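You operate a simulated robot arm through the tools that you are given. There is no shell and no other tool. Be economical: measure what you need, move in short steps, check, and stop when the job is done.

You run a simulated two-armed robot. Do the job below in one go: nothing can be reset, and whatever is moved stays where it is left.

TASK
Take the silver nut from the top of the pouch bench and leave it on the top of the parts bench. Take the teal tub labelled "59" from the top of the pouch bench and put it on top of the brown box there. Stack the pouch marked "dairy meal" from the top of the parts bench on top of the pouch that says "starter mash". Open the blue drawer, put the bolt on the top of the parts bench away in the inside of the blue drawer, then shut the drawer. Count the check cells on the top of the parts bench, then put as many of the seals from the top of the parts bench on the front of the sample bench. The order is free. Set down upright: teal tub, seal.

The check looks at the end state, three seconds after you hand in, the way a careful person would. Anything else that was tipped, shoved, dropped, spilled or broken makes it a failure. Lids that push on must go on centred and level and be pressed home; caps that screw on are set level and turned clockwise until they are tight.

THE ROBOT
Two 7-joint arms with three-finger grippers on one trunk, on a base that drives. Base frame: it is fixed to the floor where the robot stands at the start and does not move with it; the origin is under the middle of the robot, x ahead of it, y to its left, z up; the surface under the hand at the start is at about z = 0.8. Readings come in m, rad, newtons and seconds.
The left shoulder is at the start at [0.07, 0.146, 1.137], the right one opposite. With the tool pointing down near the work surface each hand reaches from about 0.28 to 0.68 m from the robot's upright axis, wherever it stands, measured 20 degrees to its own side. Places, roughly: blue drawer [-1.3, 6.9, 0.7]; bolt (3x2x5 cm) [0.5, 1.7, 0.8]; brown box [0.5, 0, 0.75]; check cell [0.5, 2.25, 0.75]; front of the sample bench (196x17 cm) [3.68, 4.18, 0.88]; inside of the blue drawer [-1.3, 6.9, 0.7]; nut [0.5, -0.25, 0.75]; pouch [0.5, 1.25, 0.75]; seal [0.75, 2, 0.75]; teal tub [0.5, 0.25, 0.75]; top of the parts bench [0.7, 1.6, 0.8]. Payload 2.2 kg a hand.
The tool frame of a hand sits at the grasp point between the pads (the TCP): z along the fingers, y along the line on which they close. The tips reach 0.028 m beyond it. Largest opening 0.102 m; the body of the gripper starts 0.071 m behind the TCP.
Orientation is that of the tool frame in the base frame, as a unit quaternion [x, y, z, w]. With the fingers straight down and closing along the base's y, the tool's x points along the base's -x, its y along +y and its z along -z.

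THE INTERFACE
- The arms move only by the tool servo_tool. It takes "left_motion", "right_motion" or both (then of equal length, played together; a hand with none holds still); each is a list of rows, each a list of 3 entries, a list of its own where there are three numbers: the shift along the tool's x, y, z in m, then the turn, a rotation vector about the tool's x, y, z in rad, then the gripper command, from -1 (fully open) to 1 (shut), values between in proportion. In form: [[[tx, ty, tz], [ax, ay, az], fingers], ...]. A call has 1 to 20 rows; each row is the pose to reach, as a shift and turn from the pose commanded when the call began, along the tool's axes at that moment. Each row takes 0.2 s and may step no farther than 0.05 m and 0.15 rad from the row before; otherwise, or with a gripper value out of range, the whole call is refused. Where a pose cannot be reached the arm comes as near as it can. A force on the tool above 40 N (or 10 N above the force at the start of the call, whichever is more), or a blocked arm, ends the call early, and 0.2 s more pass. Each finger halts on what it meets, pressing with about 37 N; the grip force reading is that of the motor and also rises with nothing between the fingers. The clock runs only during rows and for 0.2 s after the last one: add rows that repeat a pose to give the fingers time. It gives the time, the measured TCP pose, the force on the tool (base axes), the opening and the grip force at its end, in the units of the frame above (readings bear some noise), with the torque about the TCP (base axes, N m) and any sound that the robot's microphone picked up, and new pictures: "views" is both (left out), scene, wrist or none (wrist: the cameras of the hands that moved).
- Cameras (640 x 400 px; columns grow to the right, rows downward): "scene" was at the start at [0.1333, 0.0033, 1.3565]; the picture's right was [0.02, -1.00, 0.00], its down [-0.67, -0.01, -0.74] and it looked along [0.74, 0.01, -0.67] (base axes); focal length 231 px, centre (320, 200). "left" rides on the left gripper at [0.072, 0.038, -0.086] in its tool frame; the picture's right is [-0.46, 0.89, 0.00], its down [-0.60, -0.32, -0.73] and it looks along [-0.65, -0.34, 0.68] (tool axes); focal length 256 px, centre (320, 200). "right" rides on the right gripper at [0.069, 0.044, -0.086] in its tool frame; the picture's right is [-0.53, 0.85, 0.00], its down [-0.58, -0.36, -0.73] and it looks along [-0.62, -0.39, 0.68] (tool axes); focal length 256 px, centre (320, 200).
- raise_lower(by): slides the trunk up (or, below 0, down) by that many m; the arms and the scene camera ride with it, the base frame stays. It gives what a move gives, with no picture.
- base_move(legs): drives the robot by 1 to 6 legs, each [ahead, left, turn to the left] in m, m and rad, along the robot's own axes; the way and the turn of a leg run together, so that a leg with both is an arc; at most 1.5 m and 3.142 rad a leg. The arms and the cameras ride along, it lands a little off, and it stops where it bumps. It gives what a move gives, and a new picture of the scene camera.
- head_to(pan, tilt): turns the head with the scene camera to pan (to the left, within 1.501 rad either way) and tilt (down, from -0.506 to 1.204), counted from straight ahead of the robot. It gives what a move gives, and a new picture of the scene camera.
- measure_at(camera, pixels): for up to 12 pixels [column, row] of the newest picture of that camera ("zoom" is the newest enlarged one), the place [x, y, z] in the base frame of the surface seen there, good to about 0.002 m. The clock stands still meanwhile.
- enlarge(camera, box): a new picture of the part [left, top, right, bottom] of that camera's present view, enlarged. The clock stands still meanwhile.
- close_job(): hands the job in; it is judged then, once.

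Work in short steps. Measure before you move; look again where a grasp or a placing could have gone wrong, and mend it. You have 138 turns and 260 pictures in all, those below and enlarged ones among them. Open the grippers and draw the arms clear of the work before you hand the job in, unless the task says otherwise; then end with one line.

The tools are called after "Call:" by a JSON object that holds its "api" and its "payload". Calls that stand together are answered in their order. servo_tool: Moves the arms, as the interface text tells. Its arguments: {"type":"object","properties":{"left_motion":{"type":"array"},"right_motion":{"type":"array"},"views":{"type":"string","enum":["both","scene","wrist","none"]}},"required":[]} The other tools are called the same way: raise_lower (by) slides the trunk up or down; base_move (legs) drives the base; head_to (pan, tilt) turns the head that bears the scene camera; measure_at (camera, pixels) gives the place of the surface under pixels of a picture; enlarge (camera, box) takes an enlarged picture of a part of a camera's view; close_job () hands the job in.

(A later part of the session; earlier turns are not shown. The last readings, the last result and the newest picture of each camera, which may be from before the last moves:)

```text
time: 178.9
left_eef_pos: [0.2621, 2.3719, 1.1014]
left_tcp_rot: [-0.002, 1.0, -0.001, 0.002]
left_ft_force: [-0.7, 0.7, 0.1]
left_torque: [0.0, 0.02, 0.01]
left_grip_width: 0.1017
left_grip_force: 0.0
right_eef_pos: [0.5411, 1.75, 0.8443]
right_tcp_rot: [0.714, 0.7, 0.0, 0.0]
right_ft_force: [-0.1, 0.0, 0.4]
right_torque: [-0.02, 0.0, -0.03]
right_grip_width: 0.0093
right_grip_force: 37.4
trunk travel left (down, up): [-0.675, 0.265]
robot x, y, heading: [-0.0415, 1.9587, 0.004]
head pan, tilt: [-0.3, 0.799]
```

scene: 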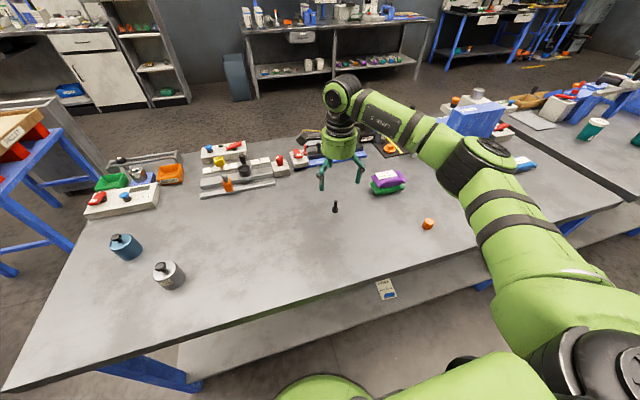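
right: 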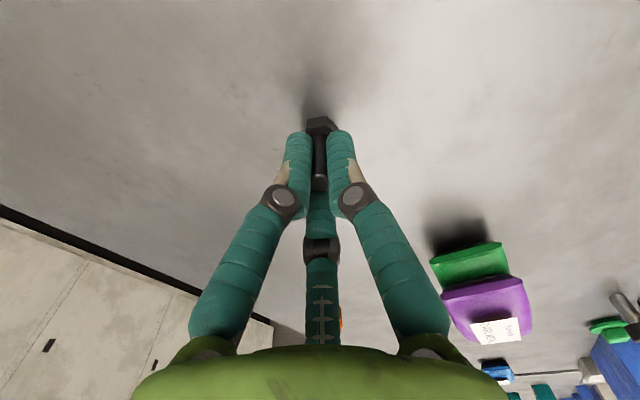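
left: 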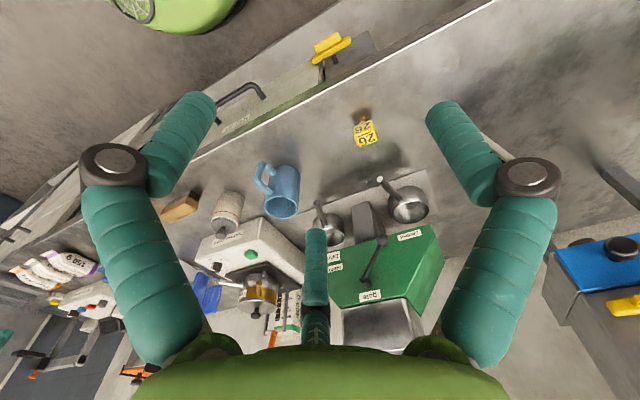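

Bolt gripped (9.3 mm). I lift and retract it, then look toward the drawer to the left-back.

Call:
{"api": "servo_tool", "payload": {"right_motion": [[[0, 0, -0.04], [0, 0, 0], 1], [[0, 0, -0.09], [0, 0, 0], 1], [[0, 0, -0.14], [0, 0, 0], 1], [[0, 0, -0.19], [0, 0, 0], 1], [[0, -0.045, -0.21], [0, 0, 0], 1], [[0, -0.09, -0.23], [0, 0, 0], 1], [[0, -0.135, -0.25], [0, 0, 0], 1], [[0, -0.18, -0.26], [0, 0, 0], 1], [[0, -0.21, -0.26], [0, 0, 0], 1]], "views": "wrist"}}

Call:
{"api": "base_move", "payload": {"legs": [[-0.1, 0.1, 0.6]]}}

Call:
{"api": "head_to", "payload": {"pan": 1.3, "tilt": 0.3}}

```text
time: 180.9
left_eef_pos: [0.2615, 2.3707, 1.1013]
left_tcp_rot: [-0.001, 1.0, -0.001, 0.002]
left_ft_force: [1.0, 0.2, -0.1]
left_torque: [0.02, -0.02, -0.02]
left_grip_width: 0.1022
left_grip_force: 0.1
right_eef_pos: [0.3292, 1.752, 1.1054]
right_tcp_rot: [0.714, 0.7, -0.001, 0.0]
right_ft_force: [0.9, -0.8, -0.9]
right_torque: [-0.02, 0.0, 0.02]
right_grip_width: 0.0096
right_grip_force: 37.1
trunk travel left (down, up): [-0.675, 0.265]
robot x, y, heading: [-0.0412, 1.9613, 0.002]
head pan, tilt: [-0.3, 0.799]
```

right: 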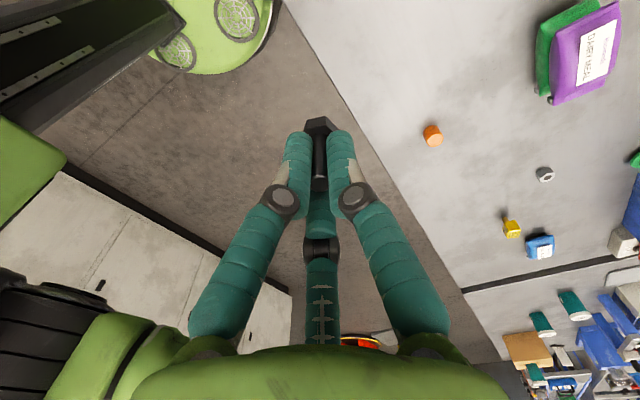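

```text
time: 182.9
left_eef_pos: [-0.1498, 2.5344, 1.1011]
left_tcp_rot: [-0.301, 0.954, 0.0, 0.002]
left_ft_force: [0.3, -0.8, -0.4]
left_torque: [-0.02, 0.04, 0.03]
left_grip_width: 0.1022
left_grip_force: 0.0
right_eef_pos: [0.2618, 2.0648, 1.1049]
right_tcp_rot: [0.473, 0.881, 0.0, 0.0]
right_ft_force: [-0.4, -0.7, -0.8]
right_torque: [-0.01, -0.01, 0.0]
right_grip_width: 0.0094
right_grip_force: 36.6
trunk travel left (down, up): [-0.675, 0.265]
robot x, y, heading: [-0.1634, 2.026, 0.611]
head pan, tilt: [-0.3, 0.799]
```

scene: 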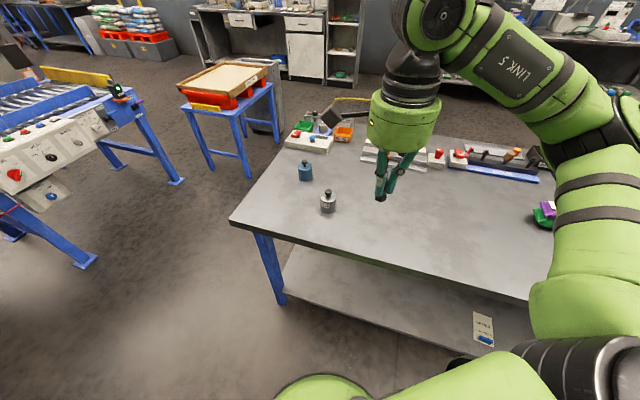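

```text
time: 184.6
left_eef_pos: [-0.1501, 2.5344, 1.1007]
left_tcp_rot: [-0.301, 0.954, -0.001, 0.001]
left_ft_force: [0.6, -0.4, -0.2]
left_torque: [-0.02, 0.01, 0.03]
left_grip_width: 0.102
left_grip_force: 0.1
right_eef_pos: [0.2607, 2.0658, 1.1055]
right_tcp_rot: [0.473, 0.881, 0.0, 0.0]
right_ft_force: [0.1, 0.3, -0.3]
right_torque: [-0.02, 0.01, 0.01]
right_grip_width: 0.0093
right_grip_force: 36.4
trunk travel left (down, up): [-0.675, 0.265]
robot x, y, heading: [-0.1663, 2.0258, 0.609]
head pan, tilt: [1.3, 0.3]
```

scene: 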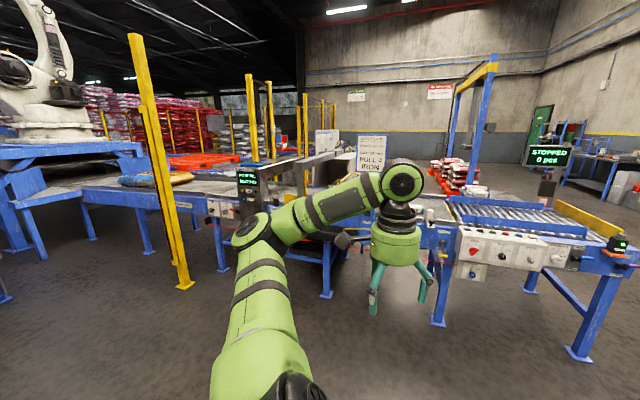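

The drawer lies beyond the conveyor; I return via the lane and round. First straighten and strafe to y≈2.8.

Call:
{"api": "base_move", "payload": {"legs": [[0, 0, -0.61], [0.05, 0.78, 0]]}}

```text
time: 190.5
left_eef_pos: [0.1991, 3.2152, 1.1013]
left_tcp_rot: [0.007, 1.0, 0.0, 0.002]
left_ft_force: [-0.1, 0.0, -0.3]
left_torque: [0.0, 0.0, 0.02]
left_grip_width: 0.102
left_grip_force: 0.0
right_eef_pos: [0.2573, 2.5956, 1.1048]
right_tcp_rot: [0.721, 0.693, 0.0, 0.0]
right_ft_force: [1.0, -0.6, -1.3]
right_torque: [0.0, 0.0, -0.01]
right_grip_width: 0.0097
right_grip_force: 37.4
trunk travel left (down, up): [-0.675, 0.265]
robot x, y, heading: [-0.108, 2.8118, -0.016]
head pan, tilt: [1.3, 0.3]
```

scene: 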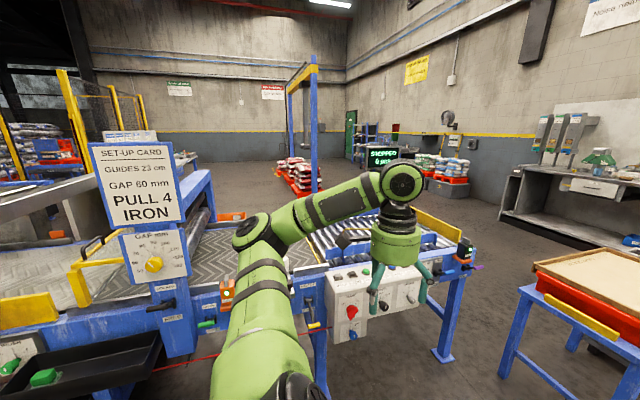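

Call:
{"api": "base_move", "payload": {"legs": [[0, -0.005, 0.016], [1.3, 0, 0]]}}

```text
time: 197.4
left_eef_pos: [1.5206, 3.2023, 1.101]
left_tcp_rot: [0.007, 1.0, -0.002, 0.001]
left_ft_force: [0.2, 0.3, 0.0]
left_torque: [-0.02, 0.0, -0.03]
left_grip_width: 0.102
left_grip_force: 0.1
right_eef_pos: [1.5785, 2.5823, 1.105]
right_tcp_rot: [0.72, 0.694, 0.0, 0.0]
right_ft_force: [0.0, 0.7, -0.4]
right_torque: [-0.01, -0.03, 0.04]
right_grip_width: 0.0097
right_grip_force: 37.0
trunk travel left (down, up): [-0.675, 0.265]
robot x, y, heading: [1.2113, 2.7985, -0.018]
head pan, tilt: [1.3, 0.3]
```

scene: 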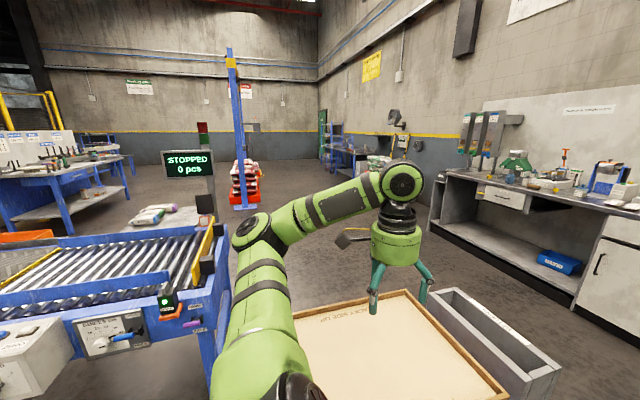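

Call:
{"api": "base_move", "payload": {"legs": [[0, 0, 0.018], [1.45, 0, 0], [0.1, 0, 0], [0, 1.3, 0], [0, 1.3, 0]]}}

Call:
{"api": "head_to", "payload": {"pan": 1.4, "tilt": 0.25}}

```text
time: 218.0
left_eef_pos: [3.0738, 5.8106, 1.1014]
left_tcp_rot: [0.003, 1.0, 0.0, 0.002]
left_ft_force: [-0.4, -0.3, -0.2]
left_torque: [0.0, 0.0, 0.0]
left_grip_width: 0.1018
left_grip_force: 0.0
right_eef_pos: [3.1386, 5.1924, 1.1037]
right_tcp_rot: [0.717, 0.697, 0.0, 0.0]
right_ft_force: [0.3, 0.1, 0.4]
right_torque: [0.0, 0.01, 0.02]
right_grip_width: 0.0097
right_grip_force: 36.6
trunk travel left (down, up): [-0.675, 0.265]
robot x, y, heading: [2.7709, 5.402, -0.011]
head pan, tilt: [1.3, 0.3]
```

scene: 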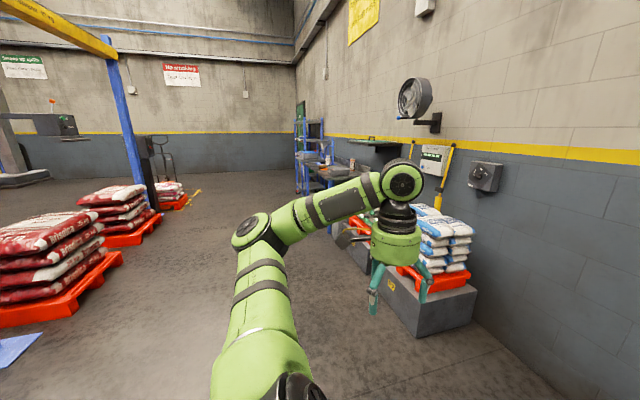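

```text
time: 218.7
left_eef_pos: [3.0736, 5.8114, 1.1015]
left_tcp_rot: [0.003, 1.0, 0.0, 0.002]
left_ft_force: [0.1, 0.4, -0.4]
left_torque: [0.01, 0.0, -0.06]
left_grip_width: 0.102
left_grip_force: 0.0
right_eef_pos: [3.138, 5.1916, 1.1047]
right_tcp_rot: [0.717, 0.697, 0.001, 0.0]
right_ft_force: [0.5, -0.1, -0.3]
right_torque: [0.02, 0.02, 0.0]
right_grip_width: 0.0095
right_grip_force: 37.3
trunk travel left (down, up): [-0.675, 0.265]
robot x, y, heading: [2.7697, 5.4028, -0.006]
head pan, tilt: [1.4, 0.25]
```

scene: 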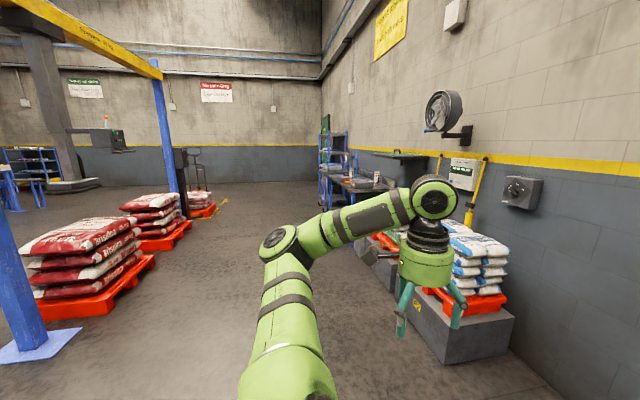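

I turn left by 2.2 rad to face toward the drawer region and look.

Call:
{"api": "base_move", "payload": {"legs": [[0, 0, 2.3]]}}

Call:
{"api": "head_to", "payload": {"pan": 0.4, "tilt": 0.3}}

```text
time: 224.4
left_eef_pos: [2.2613, 5.381, 1.1005]
left_tcp_rot: [0.902, -0.431, -0.001, -0.002]
left_ft_force: [-0.3, -0.4, 0.0]
left_torque: [0.01, 0.0, 0.0]
left_grip_width: 0.1021
left_grip_force: 0.1
right_eef_pos: [2.7018, 5.8216, 1.1047]
right_tcp_rot: [-0.321, 0.947, 0.0, 0.0]
right_ft_force: [-0.3, 0.5, -0.6]
right_torque: [-0.01, 0.03, 0.04]
right_grip_width: 0.0093
right_grip_force: 37.1
trunk travel left (down, up): [-0.675, 0.265]
robot x, y, heading: [2.7698, 5.4028, 2.248]
head pan, tilt: [1.4, 0.25]
```

scene: 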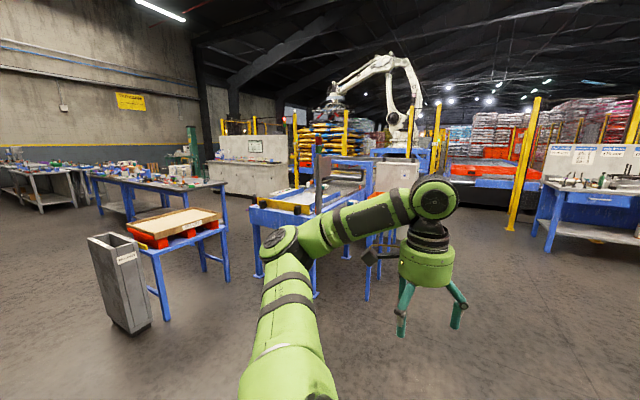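

```text
time: 225.7
left_eef_pos: [2.2623, 5.3807, 1.1024]
left_tcp_rot: [0.902, -0.431, -0.002, -0.001]
left_ft_force: [-0.7, 0.6, 0.5]
left_torque: [0.03, -0.07, -0.02]
left_grip_width: 0.1021
left_grip_force: 0.1
right_eef_pos: [2.7022, 5.8225, 1.1051]
right_tcp_rot: [-0.321, 0.947, -0.001, 0.0]
right_ft_force: [0.5, 0.0, -0.7]
right_torque: [-0.01, 0.01, 0.0]
right_grip_width: 0.0096
right_grip_force: 37.2
trunk travel left (down, up): [-0.675, 0.265]
robot x, y, heading: [2.7701, 5.4062, 2.247]
head pan, tilt: [0.4, 0.3]
```

scene: 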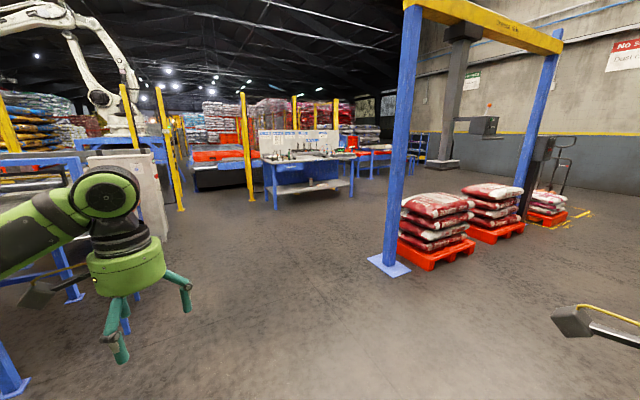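

The bench at (305,170) with a blue drawer is the target; I enlarge and measure.

Call:
{"api": "enlarge", "payload": {"camera": "scene", "box": [250, 120, 410, 220]}}

Call:
{"api": "measure_at", "payload": {"camera": "scene", "pixels": [[276, 208], [350, 196], [285, 165], [330, 160], [250, 200], [180, 210], [388, 268], [430, 262], [260, 250], [165, 225], [355, 155], [290, 177]]}}

```text
4.00 times, centred on (330, 170) of scene
```

zoom: 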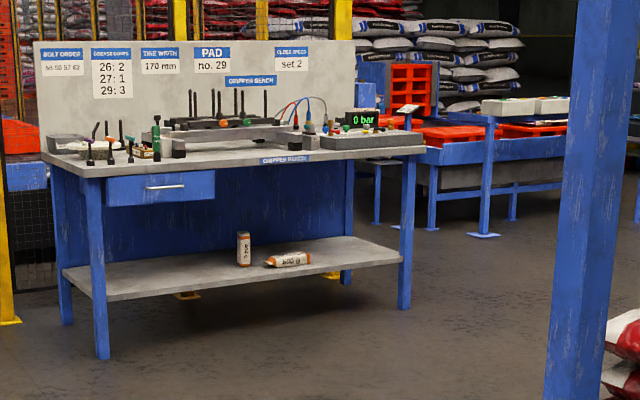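

```text
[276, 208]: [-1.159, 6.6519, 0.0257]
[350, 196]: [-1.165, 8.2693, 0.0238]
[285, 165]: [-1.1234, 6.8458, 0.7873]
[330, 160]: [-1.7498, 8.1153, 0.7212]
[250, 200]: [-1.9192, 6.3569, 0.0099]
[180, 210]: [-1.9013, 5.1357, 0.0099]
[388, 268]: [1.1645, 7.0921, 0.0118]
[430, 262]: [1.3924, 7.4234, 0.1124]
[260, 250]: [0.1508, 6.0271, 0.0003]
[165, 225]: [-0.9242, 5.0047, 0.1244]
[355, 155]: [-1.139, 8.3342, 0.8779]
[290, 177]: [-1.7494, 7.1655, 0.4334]
```

Gripper bench with the blue drawer (front x≈-1.12, y 6.65–7.15) faces +x. I turn to heading π and drive along y≈6.0.

Call:
{"api": "base_move", "payload": {"legs": [[0, 0, 0.89], [0, -0.6, 0], [1.5, 0, 0], [1.2, 0, 0]]}}

Call:
{"api": "head_to", "payload": {"pan": -0.4, "tilt": 0.5}}

```text
time: 244.1
left_eef_pos: [-0.2053, 5.5673, 1.1013]
left_tcp_rot: [1.0, 0.008, -0.002, -0.001]
left_ft_force: [-0.3, -0.4, -0.4]
left_torque: [0.01, 0.01, -0.01]
left_grip_width: 0.1018
left_grip_force: 0.1
right_eef_pos: [-0.2823, 6.1855, 1.105]
right_tcp_rot: [-0.703, 0.711, 0.0, 0.0]
right_ft_force: [-0.7, -0.1, -0.4]
right_torque: [0.03, 0.02, 0.01]
right_grip_width: 0.0095
right_grip_force: 37.0
trunk travel left (down, up): [-0.675, 0.265]
robot x, y, heading: [0.0861, 5.982, -3.128]
head pan, tilt: [0.4, 0.3]
```

scene: 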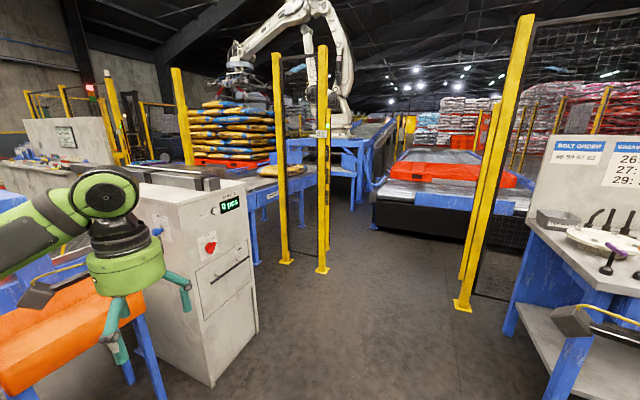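

```text
time: 245.2
left_eef_pos: [-0.2044, 5.5676, 1.1009]
left_tcp_rot: [1.0, 0.008, -0.002, -0.001]
left_ft_force: [0.5, -0.1, -0.9]
left_torque: [0.0, -0.04, 0.01]
left_grip_width: 0.1021
left_grip_force: 0.0
right_eef_pos: [-0.282, 6.1847, 1.1041]
right_tcp_rot: [-0.704, 0.71, 0.0, -0.001]
right_ft_force: [-0.4, -0.5, -0.9]
right_torque: [0.0, 0.01, 0.0]
right_grip_width: 0.0095
right_grip_force: 37.1
trunk travel left (down, up): [-0.675, 0.265]
robot x, y, heading: [0.0889, 5.9832, -3.13]
head pan, tilt: [-0.4, 0.499]
```

scene: 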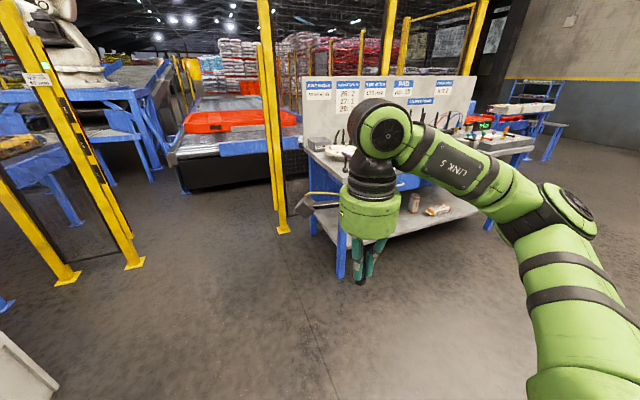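

Call:
{"api": "base_move", "payload": {"legs": [[0, -1.1, -0.012], [0.4, 0, 0]]}}

Call:
{"api": "head_to", "payload": {"pan": 0.3, "tilt": 0.6}}

Call:
{"api": "enlarge", "payload": {"camera": "scene", "box": [200, 160, 420, 300]}}

```text
time: 252.9
left_eef_pos: [-0.6222, 6.6532, 1.1016]
left_tcp_rot: [1.0, 0.002, -0.001, -0.001]
left_ft_force: [-0.5, 0.6, -0.4]
left_torque: [-0.01, 0.01, -0.01]
left_grip_width: 0.1021
left_grip_force: 0.0
right_eef_pos: [-0.6924, 7.2731, 1.1057]
right_tcp_rot: [-0.701, 0.714, 0.001, 0.0]
right_ft_force: [0.0, 0.0, 0.9]
right_torque: [0.02, -0.07, -0.01]
right_grip_width: 0.0096
right_grip_force: 37.5
trunk travel left (down, up): [-0.675, 0.265]
robot x, y, heading: [-0.3251, 7.0639, -3.136]
head pan, tilt: [-0.4, 0.499]
```

scene: 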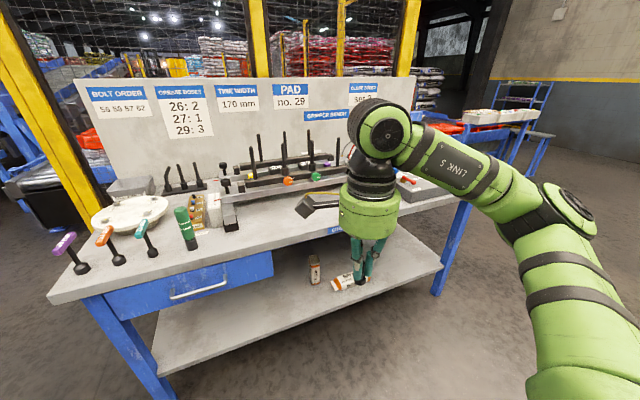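

```text
time: 253.9
left_eef_pos: [-0.6229, 6.6525, 1.101]
left_tcp_rot: [1.0, 0.003, -0.002, 0.0]
left_ft_force: [-0.1, -0.6, -1.4]
left_torque: [0.02, -0.02, 0.0]
left_grip_width: 0.1023
left_grip_force: 0.0
right_eef_pos: [-0.693, 7.2721, 1.1052]
right_tcp_rot: [-0.7, 0.714, 0.0, 0.0]
right_ft_force: [0.9, -0.9, -0.2]
right_torque: [0.0, 0.0, -0.03]
right_grip_width: 0.0094
right_grip_force: 37.4
trunk travel left (down, up): [-0.675, 0.265]
robot x, y, heading: [-0.316, 7.0621, -3.142]
head pan, tilt: [0.3, 0.6]
```

scene: 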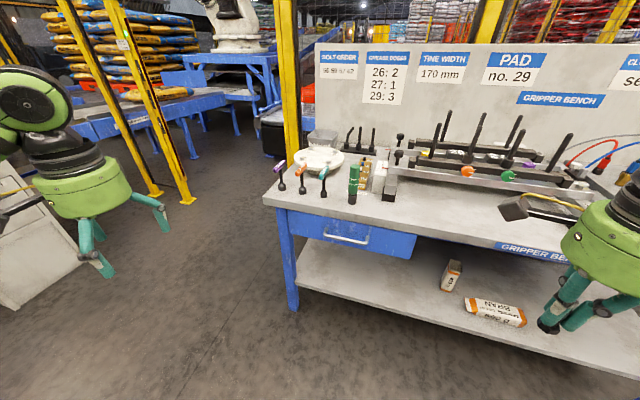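

```text
2.86 times, centred on (310, 230) of scene
```

zoom: 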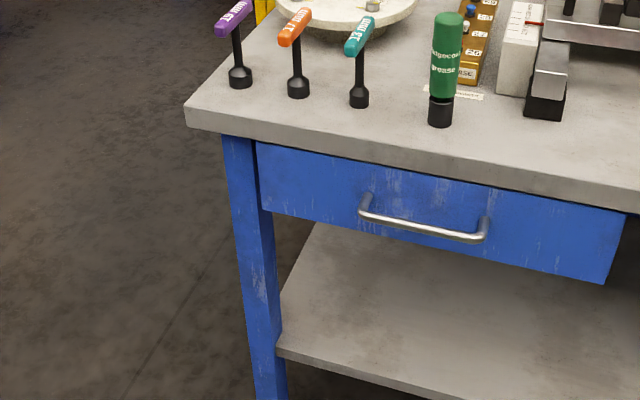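

Call:
{"api": "measure_at", "payload": {"camera": "zoom", "pixels": [[370, 214], [420, 226], [475, 237], [420, 198], [420, 250], [258, 150], [262, 208], [620, 215], [605, 275], [400, 165], [400, 145], [480, 222]]}}

```text
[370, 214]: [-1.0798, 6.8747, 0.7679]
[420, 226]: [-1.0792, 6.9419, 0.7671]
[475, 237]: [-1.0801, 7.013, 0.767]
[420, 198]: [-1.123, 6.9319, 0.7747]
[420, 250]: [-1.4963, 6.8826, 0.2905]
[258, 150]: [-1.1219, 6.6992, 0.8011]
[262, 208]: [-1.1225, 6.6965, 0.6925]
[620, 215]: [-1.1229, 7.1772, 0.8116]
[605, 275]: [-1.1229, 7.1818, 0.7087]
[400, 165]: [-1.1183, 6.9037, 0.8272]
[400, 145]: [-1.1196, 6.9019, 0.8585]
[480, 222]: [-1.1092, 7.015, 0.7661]
```

The handle bar is at (-1.083, 6.87–7.02, 0.766), 4 cm off the drawer face, bench edge just above: I'll grasp it with the left hand horizontally. I lower the trunk and pitch the left hand forward.

Call:
{"api": "raise_lower", "payload": {"by": -0.22}}

Call:
{"api": "servo_tool", "payload": {"left_motion": [[[-0.015, -0.02, -0.01], [0, -0.143, 0], -1], [[-0.03, -0.04, -0.01], [0, -0.286, 0], -1], [[-0.045, -0.06, -0.01], [0, -0.428, 0], -1], [[-0.06, -0.08, -0.01], [0, -0.571, 0], -1], [[-0.075, -0.1, -0.01], [0, -0.714, 0], -1], [[-0.09, -0.12, -0.005], [0, -0.857, 0], -1], [[-0.105, -0.14, 0], [0, -1.0, 0], -1], [[-0.12, -0.16, 0.01], [0, -1.142, 0], -1], [[-0.135, -0.18, 0.02], [0, -1.285, 0], -1], [[-0.15, -0.2, 0.03], [0, -1.428, 0], -1], [[-0.165, -0.22, 0.05], [0, -1.571, 0], -1], [[-0.165, -0.22, 0.05], [0, -1.571, 0], -1]], "views": "both"}}

```text
time: 256.3
left_eef_pos: [-0.6217, 6.6523, 0.8823]
left_tcp_rot: [1.0, 0.002, -0.001, -0.001]
left_ft_force: [0.3, 0.4, -0.5]
left_torque: [0.04, 0.0, 0.01]
left_grip_width: 0.1022
left_grip_force: 0.1
right_eef_pos: [-0.6927, 7.2721, 0.8851]
right_tcp_rot: [-0.7, 0.714, 0.0, -0.001]
right_ft_force: [-0.5, 0.7, -1.1]
right_torque: [0.0, -0.01, 0.04]
right_grip_width: 0.0094
right_grip_force: 36.4
trunk travel left (down, up): [-0.455, 0.485]
robot x, y, heading: [-0.3221, 7.0647, -3.135]
head pan, tilt: [0.3, 0.6]
```

```text
time: 258.9
left_eef_pos: [-0.8179, 6.8751, 0.8157]
left_tcp_rot: [-0.705, -0.002, 0.709, 0.0]
left_ft_force: [-0.3, -0.5, 0.5]
left_torque: [0.02, 0.0, -0.01]
left_grip_width: 0.1021
left_grip_force: 0.2
left hand out of reach, approached as far as the arm can: row 6, 7, 8, 9, 10, 11, 12
right_eef_pos: [-0.693, 7.272, 0.8847]
right_tcp_rot: [-0.701, 0.713, 0.0, 0.0]
right_ft_force: [-0.1, -0.5, -0.4]
right_torque: [-0.02, 0.01, -0.03]
right_grip_width: 0.0095
right_grip_force: 36.6
trunk travel left (down, up): [-0.455, 0.485]
robot x, y, heading: [-0.3219, 7.0678, -3.14]
head pan, tilt: [0.3, 0.6]
```

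scene: 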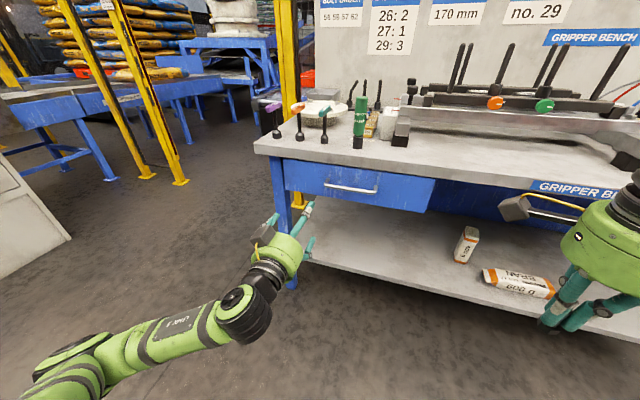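
left: 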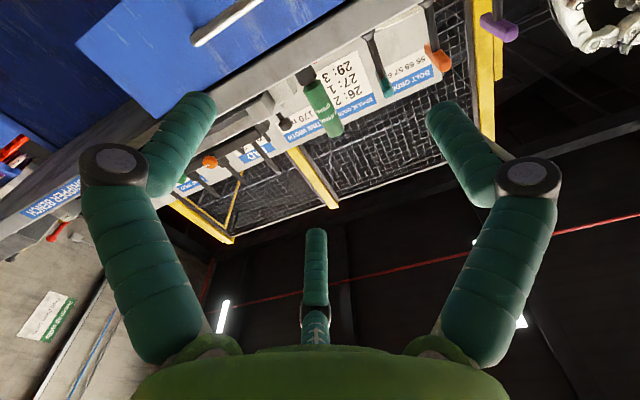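

Hand is horizontal now. I roll it -30° so one finger is above and two below the bar, half-close, and advance to a pre-grasp 8 cm in front.

Call:
{"api": "servo_tool", "payload": {"left_motion": [[[0.01, -0.01, 0.03], [0, 0, -0.131], -0.5], [[0.02, -0.02, 0.06], [0, 0, -0.262], -0.1], [[0.03, -0.03, 0.09], [0, 0, -0.393], 0], [[0.04, -0.04, 0.12], [0, 0, -0.5236], 0], [[0.05, -0.055, 0.15], [0, 0, -0.5236], 0], [[0.05, -0.055, 0.17], [0, 0, -0.5236], 0], [[0.05, -0.055, 0.17], [0, 0, -0.5236], 0]], "views": "both"}}

```text
time: 260.5
left_eef_pos: [-0.989, 6.9301, 0.7675]
left_tcp_rot: [-0.681, -0.185, 0.685, 0.182]
left_ft_force: [-0.2, -0.2, 0.1]
left_torque: [-0.02, -0.04, -0.03]
left_grip_width: 0.0512
left_grip_force: 0.1
right_eef_pos: [-0.6938, 7.2717, 0.884]
right_tcp_rot: [-0.7, 0.714, 0.0, 0.0]
right_ft_force: [-0.3, 0.6, -0.1]
right_torque: [0.01, 0.0, 0.02]
right_grip_width: 0.0094
right_grip_force: 37.3
trunk travel left (down, up): [-0.455, 0.485]
robot x, y, heading: [-0.325, 7.0616, -3.139]
head pan, tilt: [0.3, 0.6]
```

scene: 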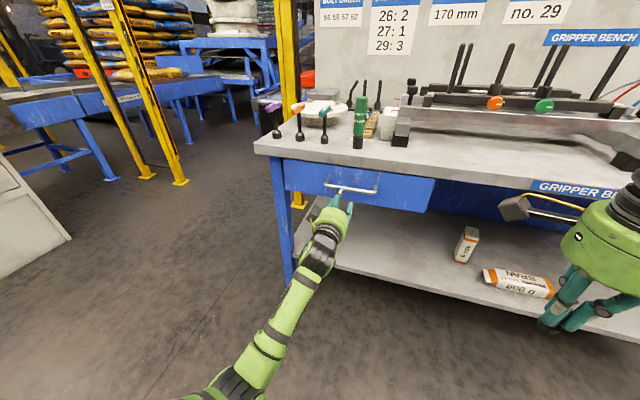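
left: 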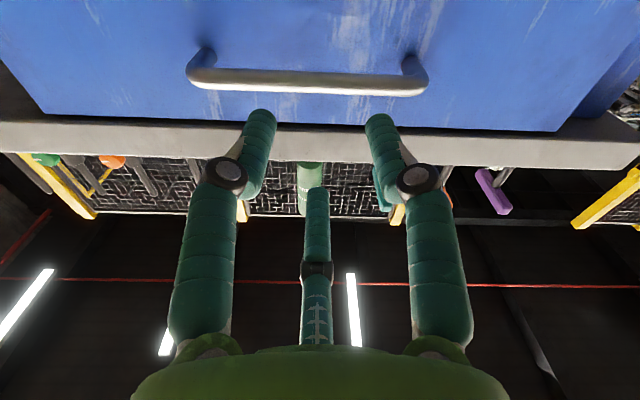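

Handle is level in the view at (305,80). I verify its height with the left camera.

Call:
{"api": "measure_at", "payload": {"camera": "left", "pixels": [[305, 75], [305, 85], [305, 92], [215, 85], [400, 85], [250, 135], [380, 130], [316, 200]]}}

```text
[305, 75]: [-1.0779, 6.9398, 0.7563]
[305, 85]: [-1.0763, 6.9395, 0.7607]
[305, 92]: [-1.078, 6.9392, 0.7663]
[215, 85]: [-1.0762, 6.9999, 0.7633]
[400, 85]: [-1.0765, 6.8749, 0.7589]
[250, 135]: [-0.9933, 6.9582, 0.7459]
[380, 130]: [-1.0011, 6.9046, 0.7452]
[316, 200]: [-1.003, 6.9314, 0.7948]
```

Bar centre is (-1.082, z 0.762). I open to 0.08, lower 5 mm, advance 9 cm and look before closing.

Call:
{"api": "servo_tool", "payload": {"left_motion": [[[0.0048, 0.0028, 0.0], [0, 0, 0], -0.57], [[0.0048, 0.0028, 0.0], [0, 0, 0], -0.57], [[0.0048, 0.0028, 0.03], [0, 0, 0], -0.57], [[0.0048, 0.0028, 0.06], [0, 0, 0], -0.57], [[0.0048, 0.0028, 0.08], [0, 0, 0], -0.57], [[0.0048, 0.0028, 0.092], [0, 0, 0], -0.57], [[0.0048, 0.0028, 0.092], [0, 0, 0], -0.57]], "views": "wrist"}}

```text
time: 262.1
left_eef_pos: [-1.0819, 6.9288, 0.7613]
left_tcp_rot: [-0.681, -0.185, 0.685, 0.183]
left_ft_force: [1.0, -0.6, 0.4]
left_torque: [-0.02, -0.04, 0.03]
left_grip_width: 0.0799
left_grip_force: 0.0
right_eef_pos: [-0.6941, 7.2719, 0.885]
right_tcp_rot: [-0.7, 0.714, 0.0, 0.0]
right_ft_force: [0.3, -0.6, -0.6]
right_torque: [0.03, -0.01, 0.03]
right_grip_width: 0.0095
right_grip_force: 37.1
trunk travel left (down, up): [-0.455, 0.485]
robot x, y, heading: [-0.3197, 7.0632, -3.133]
head pan, tilt: [0.3, 0.6]
```

left: 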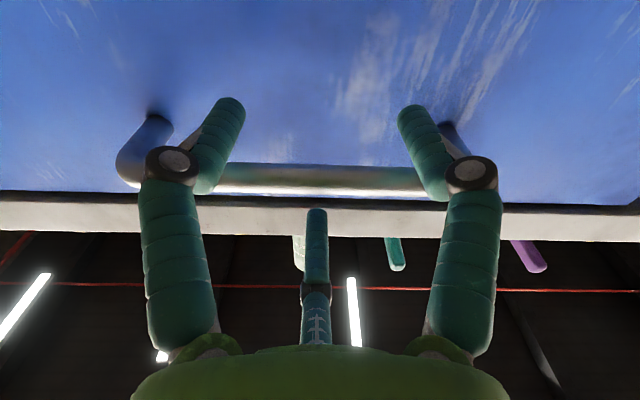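

Fingers pass below and above the bar. I close on it.

Call:
{"api": "servo_tool", "payload": {"left_motion": [[[0, 0, 0], [0, 0, 0], -0.2], [[0, 0, 0], [0, 0, 0], 0.2], [[0, 0, 0], [0, 0, 0], 0.6], [[0, 0, 0], [0, 0, 0], 1], [[0, 0, 0], [0, 0, 0], 1], [[0, 0, 0], [0, 0, 0], 1]], "views": "wrist"}}

```text
time: 263.5
left_eef_pos: [-1.0804, 6.9294, 0.7553]
left_tcp_rot: [0.685, 0.185, -0.681, -0.182]
left_ft_force: [13.3, 5.4, -17.3]
left_torque: [-0.02, 0.01, -0.06]
left_grip_width: 0.0214
left_grip_force: 45.3
right_eef_pos: [-0.6949, 7.2728, 0.8842]
right_tcp_rot: [-0.7, 0.714, 0.0, 0.0]
right_ft_force: [-0.5, 0.2, -0.2]
right_torque: [0.01, 0.0, -0.01]
right_grip_width: 0.0093
right_grip_force: 37.3
trunk travel left (down, up): [-0.455, 0.485]
robot x, y, heading: [-0.3232, 7.064, -3.139]
head pan, tilt: [0.3, 0.6]
```

left: 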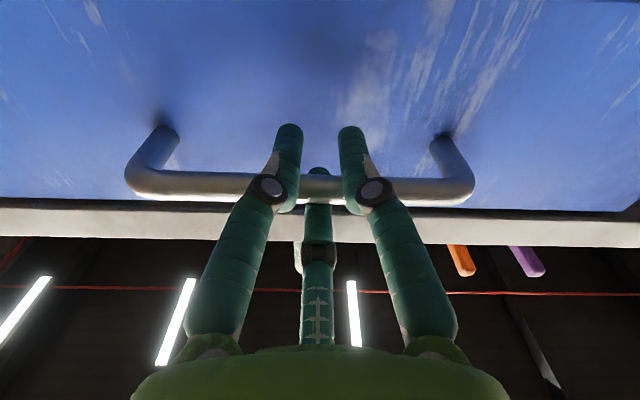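

Bar is gripped. I relieve the vertical load and pull 10 cm with the arm.

Call:
{"api": "servo_tool", "payload": {"left_motion": [[[0.0052, 0.003, 0], [0, 0, 0], 1], [[0.0052, 0.003, -0.015], [0, 0, 0], 1], [[0.0052, 0.003, -0.03], [0, 0, 0], 1], [[0.0052, 0.003, -0.045], [0, 0, 0], 1], [[0.0052, 0.003, -0.06], [0, 0, 0], 1], [[0.0052, 0.003, -0.08], [0, 0, 0], 1], [[0.0052, 0.003, -0.1], [0, 0, 0], 1], [[0.0052, 0.003, -0.1], [0, 0, 0], 1]], "views": "both"}}

```text
time: 264.9
left_eef_pos: [-1.008, 6.9301, 0.7553]
left_tcp_rot: [0.686, 0.181, -0.681, -0.18]
left_ft_force: [-0.1, 14.4, -9.9]
left_torque: [0.26, -0.12, 1.27]
left_grip_width: 0.0212
left_grip_force: 45.0
right_eef_pos: [-0.6923, 7.2739, 0.8848]
right_tcp_rot: [-0.7, 0.714, 0.001, 0.0]
right_ft_force: [1.0, -0.1, -0.3]
right_torque: [0.01, 0.06, -0.02]
right_grip_width: 0.0096
right_grip_force: 37.0
trunk travel left (down, up): [-0.455, 0.485]
robot x, y, heading: [-0.3245, 7.0639, -3.141]
head pan, tilt: [0.3, 0.6]
stopped in row 7 (left hand): the force on the tool passed its limit at 46 N (the readings are from after the stop); the commanded pose is now the measured one
```

scene: 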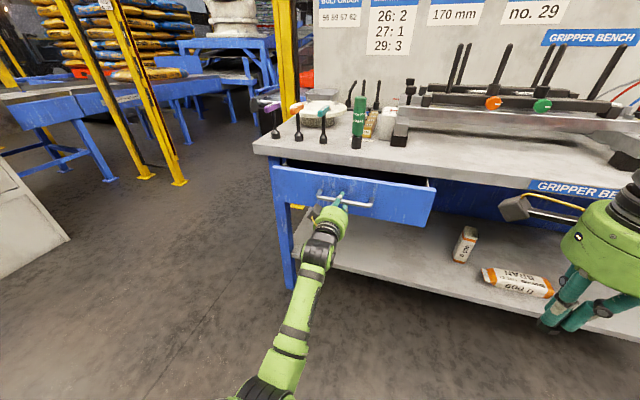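
left: 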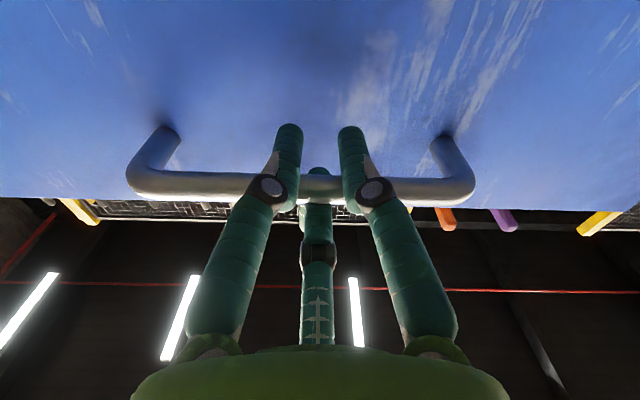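

The drawer slid 7 cm before the force limit; I pull on more slowly.

Call:
{"api": "servo_tool", "payload": {"left_motion": [[[0, 0, -0.005], [0, 0, 0], 1], [[0, 0, -0.013], [0, 0, 0], 1], [[0, 0, -0.021], [0, 0, 0], 1], [[0, 0, -0.029], [0, 0, 0], 1], [[0, 0, -0.037], [0, 0, 0], 1], [[0, 0, -0.045], [0, 0, 0], 1], [[0, 0, -0.053], [0, 0, 0], 1], [[0, 0, -0.061], [0, 0, 0], 1], [[0, 0, -0.069], [0, 0, 0], 1], [[0, 0, -0.077], [0, 0, 0], 1], [[0, 0, -0.085], [0, 0, 0], 1], [[0, 0, -0.093], [0, 0, 0], 1], [[0, 0, -0.1], [0, 0, 0], 1]], "views": "scene"}}

```text
time: 265.4
left_eef_pos: [-1.0058, 6.9309, 0.7554]
left_tcp_rot: [0.689, 0.18, -0.678, -0.18]
left_ft_force: [0.8, 13.8, -12.4]
left_torque: [0.33, -0.14, 0.89]
left_grip_width: 0.0213
left_grip_force: 45.3
right_eef_pos: [-0.6921, 7.2762, 0.8845]
right_tcp_rot: [-0.699, 0.715, 0.0, 0.0]
right_ft_force: [0.9, 0.1, -0.7]
right_torque: [0.01, 0.07, 0.02]
right_grip_width: 0.0095
right_grip_force: 37.4
trunk travel left (down, up): [-0.455, 0.485]
robot x, y, heading: [-0.3228, 7.0655, 3.135]
head pan, tilt: [0.3, 0.6]
stopped in row 2 (left hand): the force on the tool passed its limit at 44 N (the readings are from after the stop); the commanded pose is now the measured one
```

scene: 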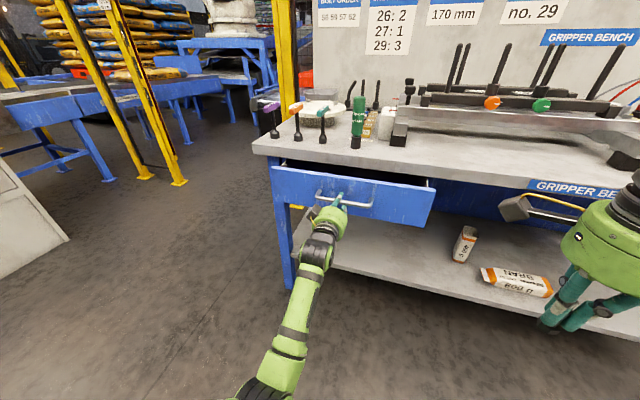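

It resists; there's a side load of 14 N in y and -12 N in z, so I relax those offsets first.

Call:
{"api": "servo_tool", "payload": {"left_motion": [[[0.003, -0.001, 0], [0, 0, 0], 1], [[0.0055, -0.0015, 0], [0, 0, 0], 1], [[0.0055, -0.0015, 0], [0, 0, 0], 1]], "views": "wrist"}}

Call:
{"api": "enlarge", "payload": {"camera": "scene", "box": [250, 120, 450, 245]}}

```text
time: 266.2
left_eef_pos: [-1.0065, 6.9297, 0.7548]
left_tcp_rot: [0.686, 0.174, -0.685, -0.174]
left_ft_force: [-0.1, 28.9, -8.9]
left_torque: [1.56, 0.01, -0.63]
left_grip_width: 0.0215
left_grip_force: 44.8
right_eef_pos: [-0.6939, 7.2779, 0.8841]
right_tcp_rot: [-0.699, 0.716, -0.002, -0.001]
right_ft_force: [0.0, 0.7, 0.8]
right_torque: [0.0, 0.02, -0.05]
right_grip_width: 0.0093
right_grip_force: 37.0
trunk travel left (down, up): [-0.455, 0.485]
robot x, y, heading: [-0.3225, 7.0639, 3.141]
head pan, tilt: [0.3, 0.6]
```

left: 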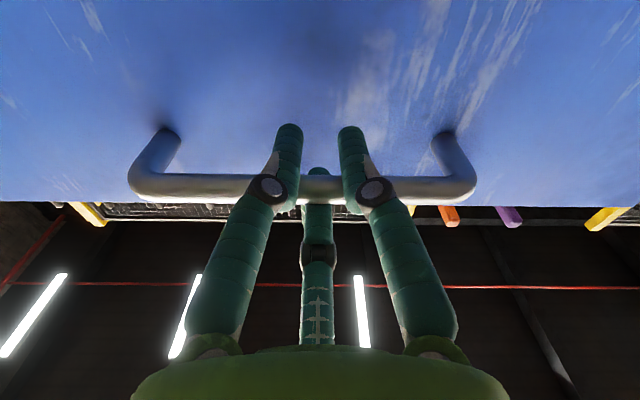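

```text
3.20 times, centred on (350, 182) of scene
```

zoom: 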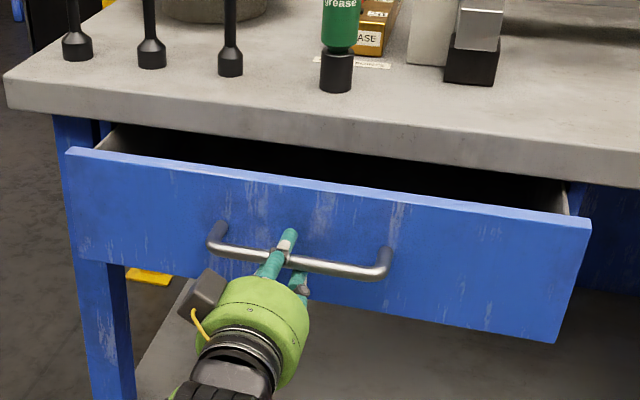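

Side load remains odd; I open, let the hand recentre on the bar, and regrip to clear the stress.

Call:
{"api": "servo_tool", "payload": {"left_motion": [[[0, 0, 0], [0, 0, 0], 0.4], [[0, 0, 0], [0, 0, 0], -0.2], [[0, 0, 0], [0, 0, 0], -0.57], [[0, 0, 0], [0, 0, 0], -0.57], [[0, 0, 0], [0, 0, 0], -0.57]], "views": "wrist"}}

Call:
{"api": "measure_at", "payload": {"camera": "left", "pixels": [[320, 170], [320, 180], [320, 190], [280, 180], [370, 180], [140, 180], [460, 180]]}}

```text
time: 267.4
left_eef_pos: [-1.0055, 6.922, 0.7561]
left_tcp_rot: [-0.685, -0.176, 0.686, 0.172]
left_ft_force: [0.7, -0.3, -0.7]
left_torque: [-0.01, 0.03, -0.01]
left_grip_width: 0.0802
left_grip_force: 0.0
right_eef_pos: [-0.6931, 7.2751, 0.8849]
right_tcp_rot: [-0.699, 0.715, -0.001, 0.0]
right_ft_force: [-0.3, -0.5, -0.5]
right_torque: [-0.01, 0.02, 0.03]
right_grip_width: 0.0095
right_grip_force: 36.6
trunk travel left (down, up): [-0.455, 0.485]
robot x, y, heading: [-0.3231, 7.0658, 3.142]
head pan, tilt: [0.3, 0.6]
```

left: 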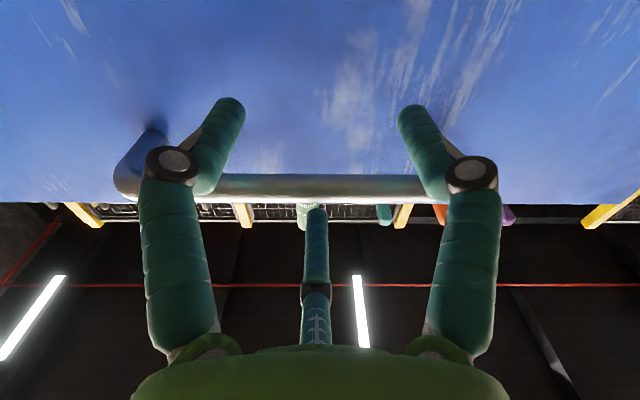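

```text
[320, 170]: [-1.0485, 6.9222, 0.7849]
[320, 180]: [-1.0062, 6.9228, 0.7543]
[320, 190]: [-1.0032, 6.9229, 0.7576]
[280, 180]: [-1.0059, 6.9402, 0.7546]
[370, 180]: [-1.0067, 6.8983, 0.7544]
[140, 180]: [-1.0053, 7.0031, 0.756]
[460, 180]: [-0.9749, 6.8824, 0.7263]
```

The hand was at its inward limit. I regrip here and pull by backing the base instead.

Call:
{"api": "servo_tool", "payload": {"left_motion": [[[0, 0, 0], [0, 0, 0], 0], [[0, 0, 0], [0, 0, 0], 0.5], [[0, 0, 0], [0, 0, 0], 1], [[0, 0, 0], [0, 0, 0], 1], [[0, 0, 0], [0, 0, 0], 1]], "views": "none"}}

Call:
{"api": "base_move", "payload": {"legs": [[-0.1, 0, 0]]}}

```text
time: 268.6
left_eef_pos: [-1.0062, 6.9218, 0.7558]
left_tcp_rot: [-0.685, -0.178, 0.686, 0.172]
left_ft_force: [-0.6, -0.2, -0.2]
left_torque: [0.85, 0.0, 0.01]
left_grip_width: 0.0216
left_grip_force: 45.0
right_eef_pos: [-0.6926, 7.2768, 0.885]
right_tcp_rot: [-0.699, 0.715, 0.0, 0.0]
right_ft_force: [-0.2, 0.5, -0.2]
right_torque: [0.0, 0.01, -0.02]
right_grip_width: 0.0097
right_grip_force: 37.3
trunk travel left (down, up): [-0.455, 0.485]
robot x, y, heading: [-0.3229, 7.064, 3.143]
head pan, tilt: [0.3, 0.6]
```

```text
time: 269.8
left_eef_pos: [-0.9074, 6.9223, 0.7541]
left_tcp_rot: [-0.685, -0.177, 0.685, 0.172]
left_ft_force: [-1.7, -2.3, -2.3]
left_torque: [1.04, 0.04, 0.15]
left_grip_width: 0.0218
left_grip_force: 44.7
right_eef_pos: [-0.5932, 7.2736, 0.886]
right_tcp_rot: [-0.699, 0.715, 0.0, 0.0]
right_ft_force: [0.3, -0.9, 0.1]
right_torque: [0.02, 0.06, 0.0]
right_grip_width: 0.0095
right_grip_force: 37.0
trunk travel left (down, up): [-0.455, 0.485]
robot x, y, heading: [-0.2201, 7.0689, 3.142]
head pan, tilt: [0.3, 0.6]
```

scene: 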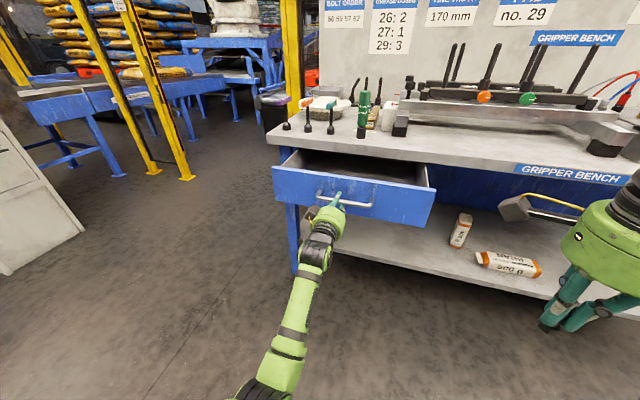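

The base pull works (17 cm open). I pull 6 cm more.

Call:
{"api": "base_move", "payload": {"legs": [[-0.06, 0, 0]]}}

Call:
{"api": "enlarge", "payload": {"camera": "scene", "box": [250, 120, 450, 245]}}

```text
time: 270.7
left_eef_pos: [-0.8463, 6.9226, 0.7562]
left_tcp_rot: [0.685, 0.177, -0.685, -0.172]
left_ft_force: [0.0, 7.5, -5.2]
left_torque: [1.21, 0.06, -0.51]
left_grip_width: 0.0218
left_grip_force: 44.8
right_eef_pos: [-0.5311, 7.2747, 0.8852]
right_tcp_rot: [-0.699, 0.715, -0.001, 0.0]
right_ft_force: [0.0, -0.7, -0.7]
right_torque: [-0.02, 0.01, -0.04]
right_grip_width: 0.0094
right_grip_force: 37.6
trunk travel left (down, up): [-0.455, 0.485]
robot x, y, heading: [-0.1623, 7.0652, -3.138]
head pan, tilt: [0.3, 0.6]
```

scene: 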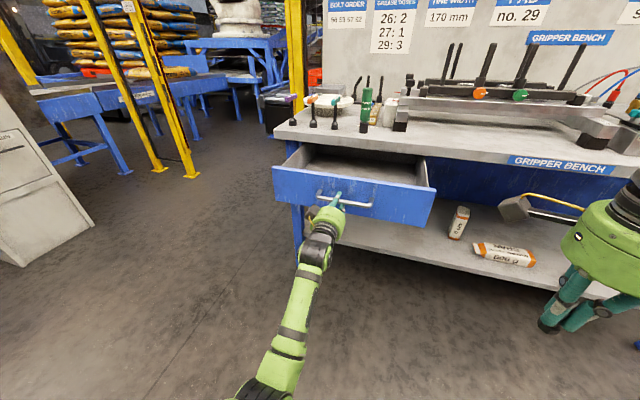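

```text
3.20 times, centred on (350, 182) of scene
```

zoom: 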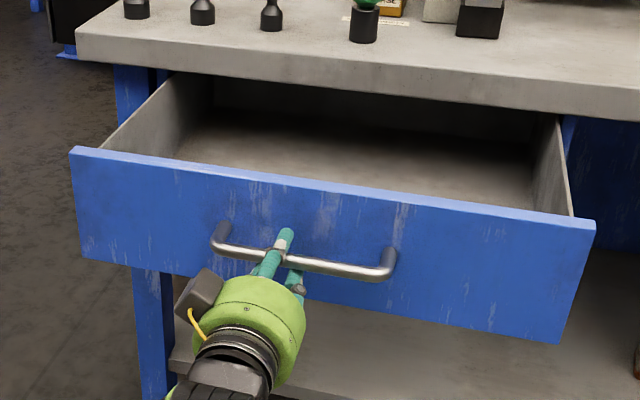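

The drawer is open 23 cm. I measure the interior before releasing.

Call:
{"api": "measure_at", "payload": {"camera": "zoom", "pixels": [[350, 150], [350, 170], [300, 140], [450, 180], [330, 190], [200, 130], [560, 190], [350, 120], [90, 155], [580, 225], [330, 80], [330, 55]]}}

Call:
{"api": "servo_tool", "payload": {"left_motion": [[[0, 0, 0], [0, 0, 0], 0.4], [[0, 0, 0], [0, 0, 0], -0.3], [[0, 0, 0], [0, 0, 0], -0.6], [[0, 0, 0], [0, 0, 0], -0.6]], "views": "none"}}

Call:
{"api": "base_move", "payload": {"legs": [[-0.2, 0, 0]]}}

```text
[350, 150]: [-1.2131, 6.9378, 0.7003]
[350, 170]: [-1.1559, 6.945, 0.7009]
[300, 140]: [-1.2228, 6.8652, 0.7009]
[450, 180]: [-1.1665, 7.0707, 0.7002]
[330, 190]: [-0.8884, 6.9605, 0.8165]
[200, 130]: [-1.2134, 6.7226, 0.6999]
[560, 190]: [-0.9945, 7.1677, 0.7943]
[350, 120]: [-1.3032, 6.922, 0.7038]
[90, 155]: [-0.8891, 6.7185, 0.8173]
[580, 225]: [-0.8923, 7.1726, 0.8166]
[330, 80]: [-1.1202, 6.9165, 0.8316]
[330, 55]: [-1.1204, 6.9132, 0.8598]
```

```text
time: 271.7
left_eef_pos: [-0.8454, 6.9226, 0.7553]
left_tcp_rot: [-0.685, -0.176, 0.686, 0.171]
left_ft_force: [-0.3, -0.4, 0.5]
left_torque: [0.02, -0.02, -0.02]
left_grip_width: 0.0817
left_grip_force: 0.0
right_eef_pos: [-0.533, 7.2742, 0.8844]
right_tcp_rot: [-0.699, 0.715, 0.001, 0.0]
right_ft_force: [0.1, 0.8, -1.1]
right_torque: [0.01, 0.0, -0.03]
right_grip_width: 0.0094
right_grip_force: 37.4
trunk travel left (down, up): [-0.455, 0.485]
robot x, y, heading: [-0.1616, 7.0604, -3.141]
head pan, tilt: [0.3, 0.6]
```

```text
time: 273.3
left_eef_pos: [-0.6447, 6.9223, 0.756]
left_tcp_rot: [-0.685, -0.176, 0.686, 0.172]
left_ft_force: [0.7, 0.4, 0.9]
left_torque: [-0.02, 0.01, 0.02]
left_grip_width: 0.0816
left_grip_force: 0.1
right_eef_pos: [-0.3315, 7.2746, 0.8852]
right_tcp_rot: [-0.7, 0.714, 0.0, 0.0]
right_ft_force: [-0.1, -0.7, -0.7]
right_torque: [0.0, 0.03, 0.01]
right_grip_width: 0.0094
right_grip_force: 37.0
trunk travel left (down, up): [-0.455, 0.485]
robot x, y, heading: [0.0352, 7.0635, 3.142]
head pan, tilt: [0.3, 0.6]
```

scene: 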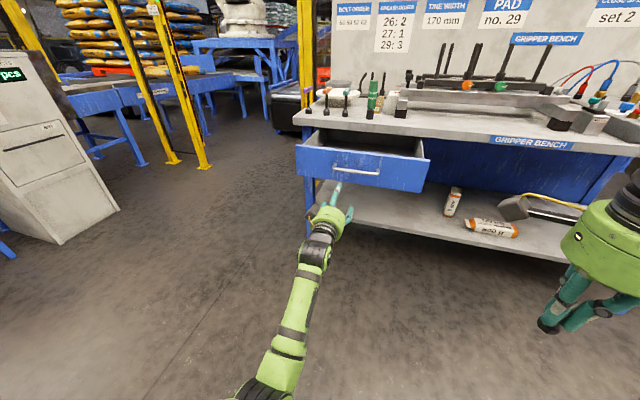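

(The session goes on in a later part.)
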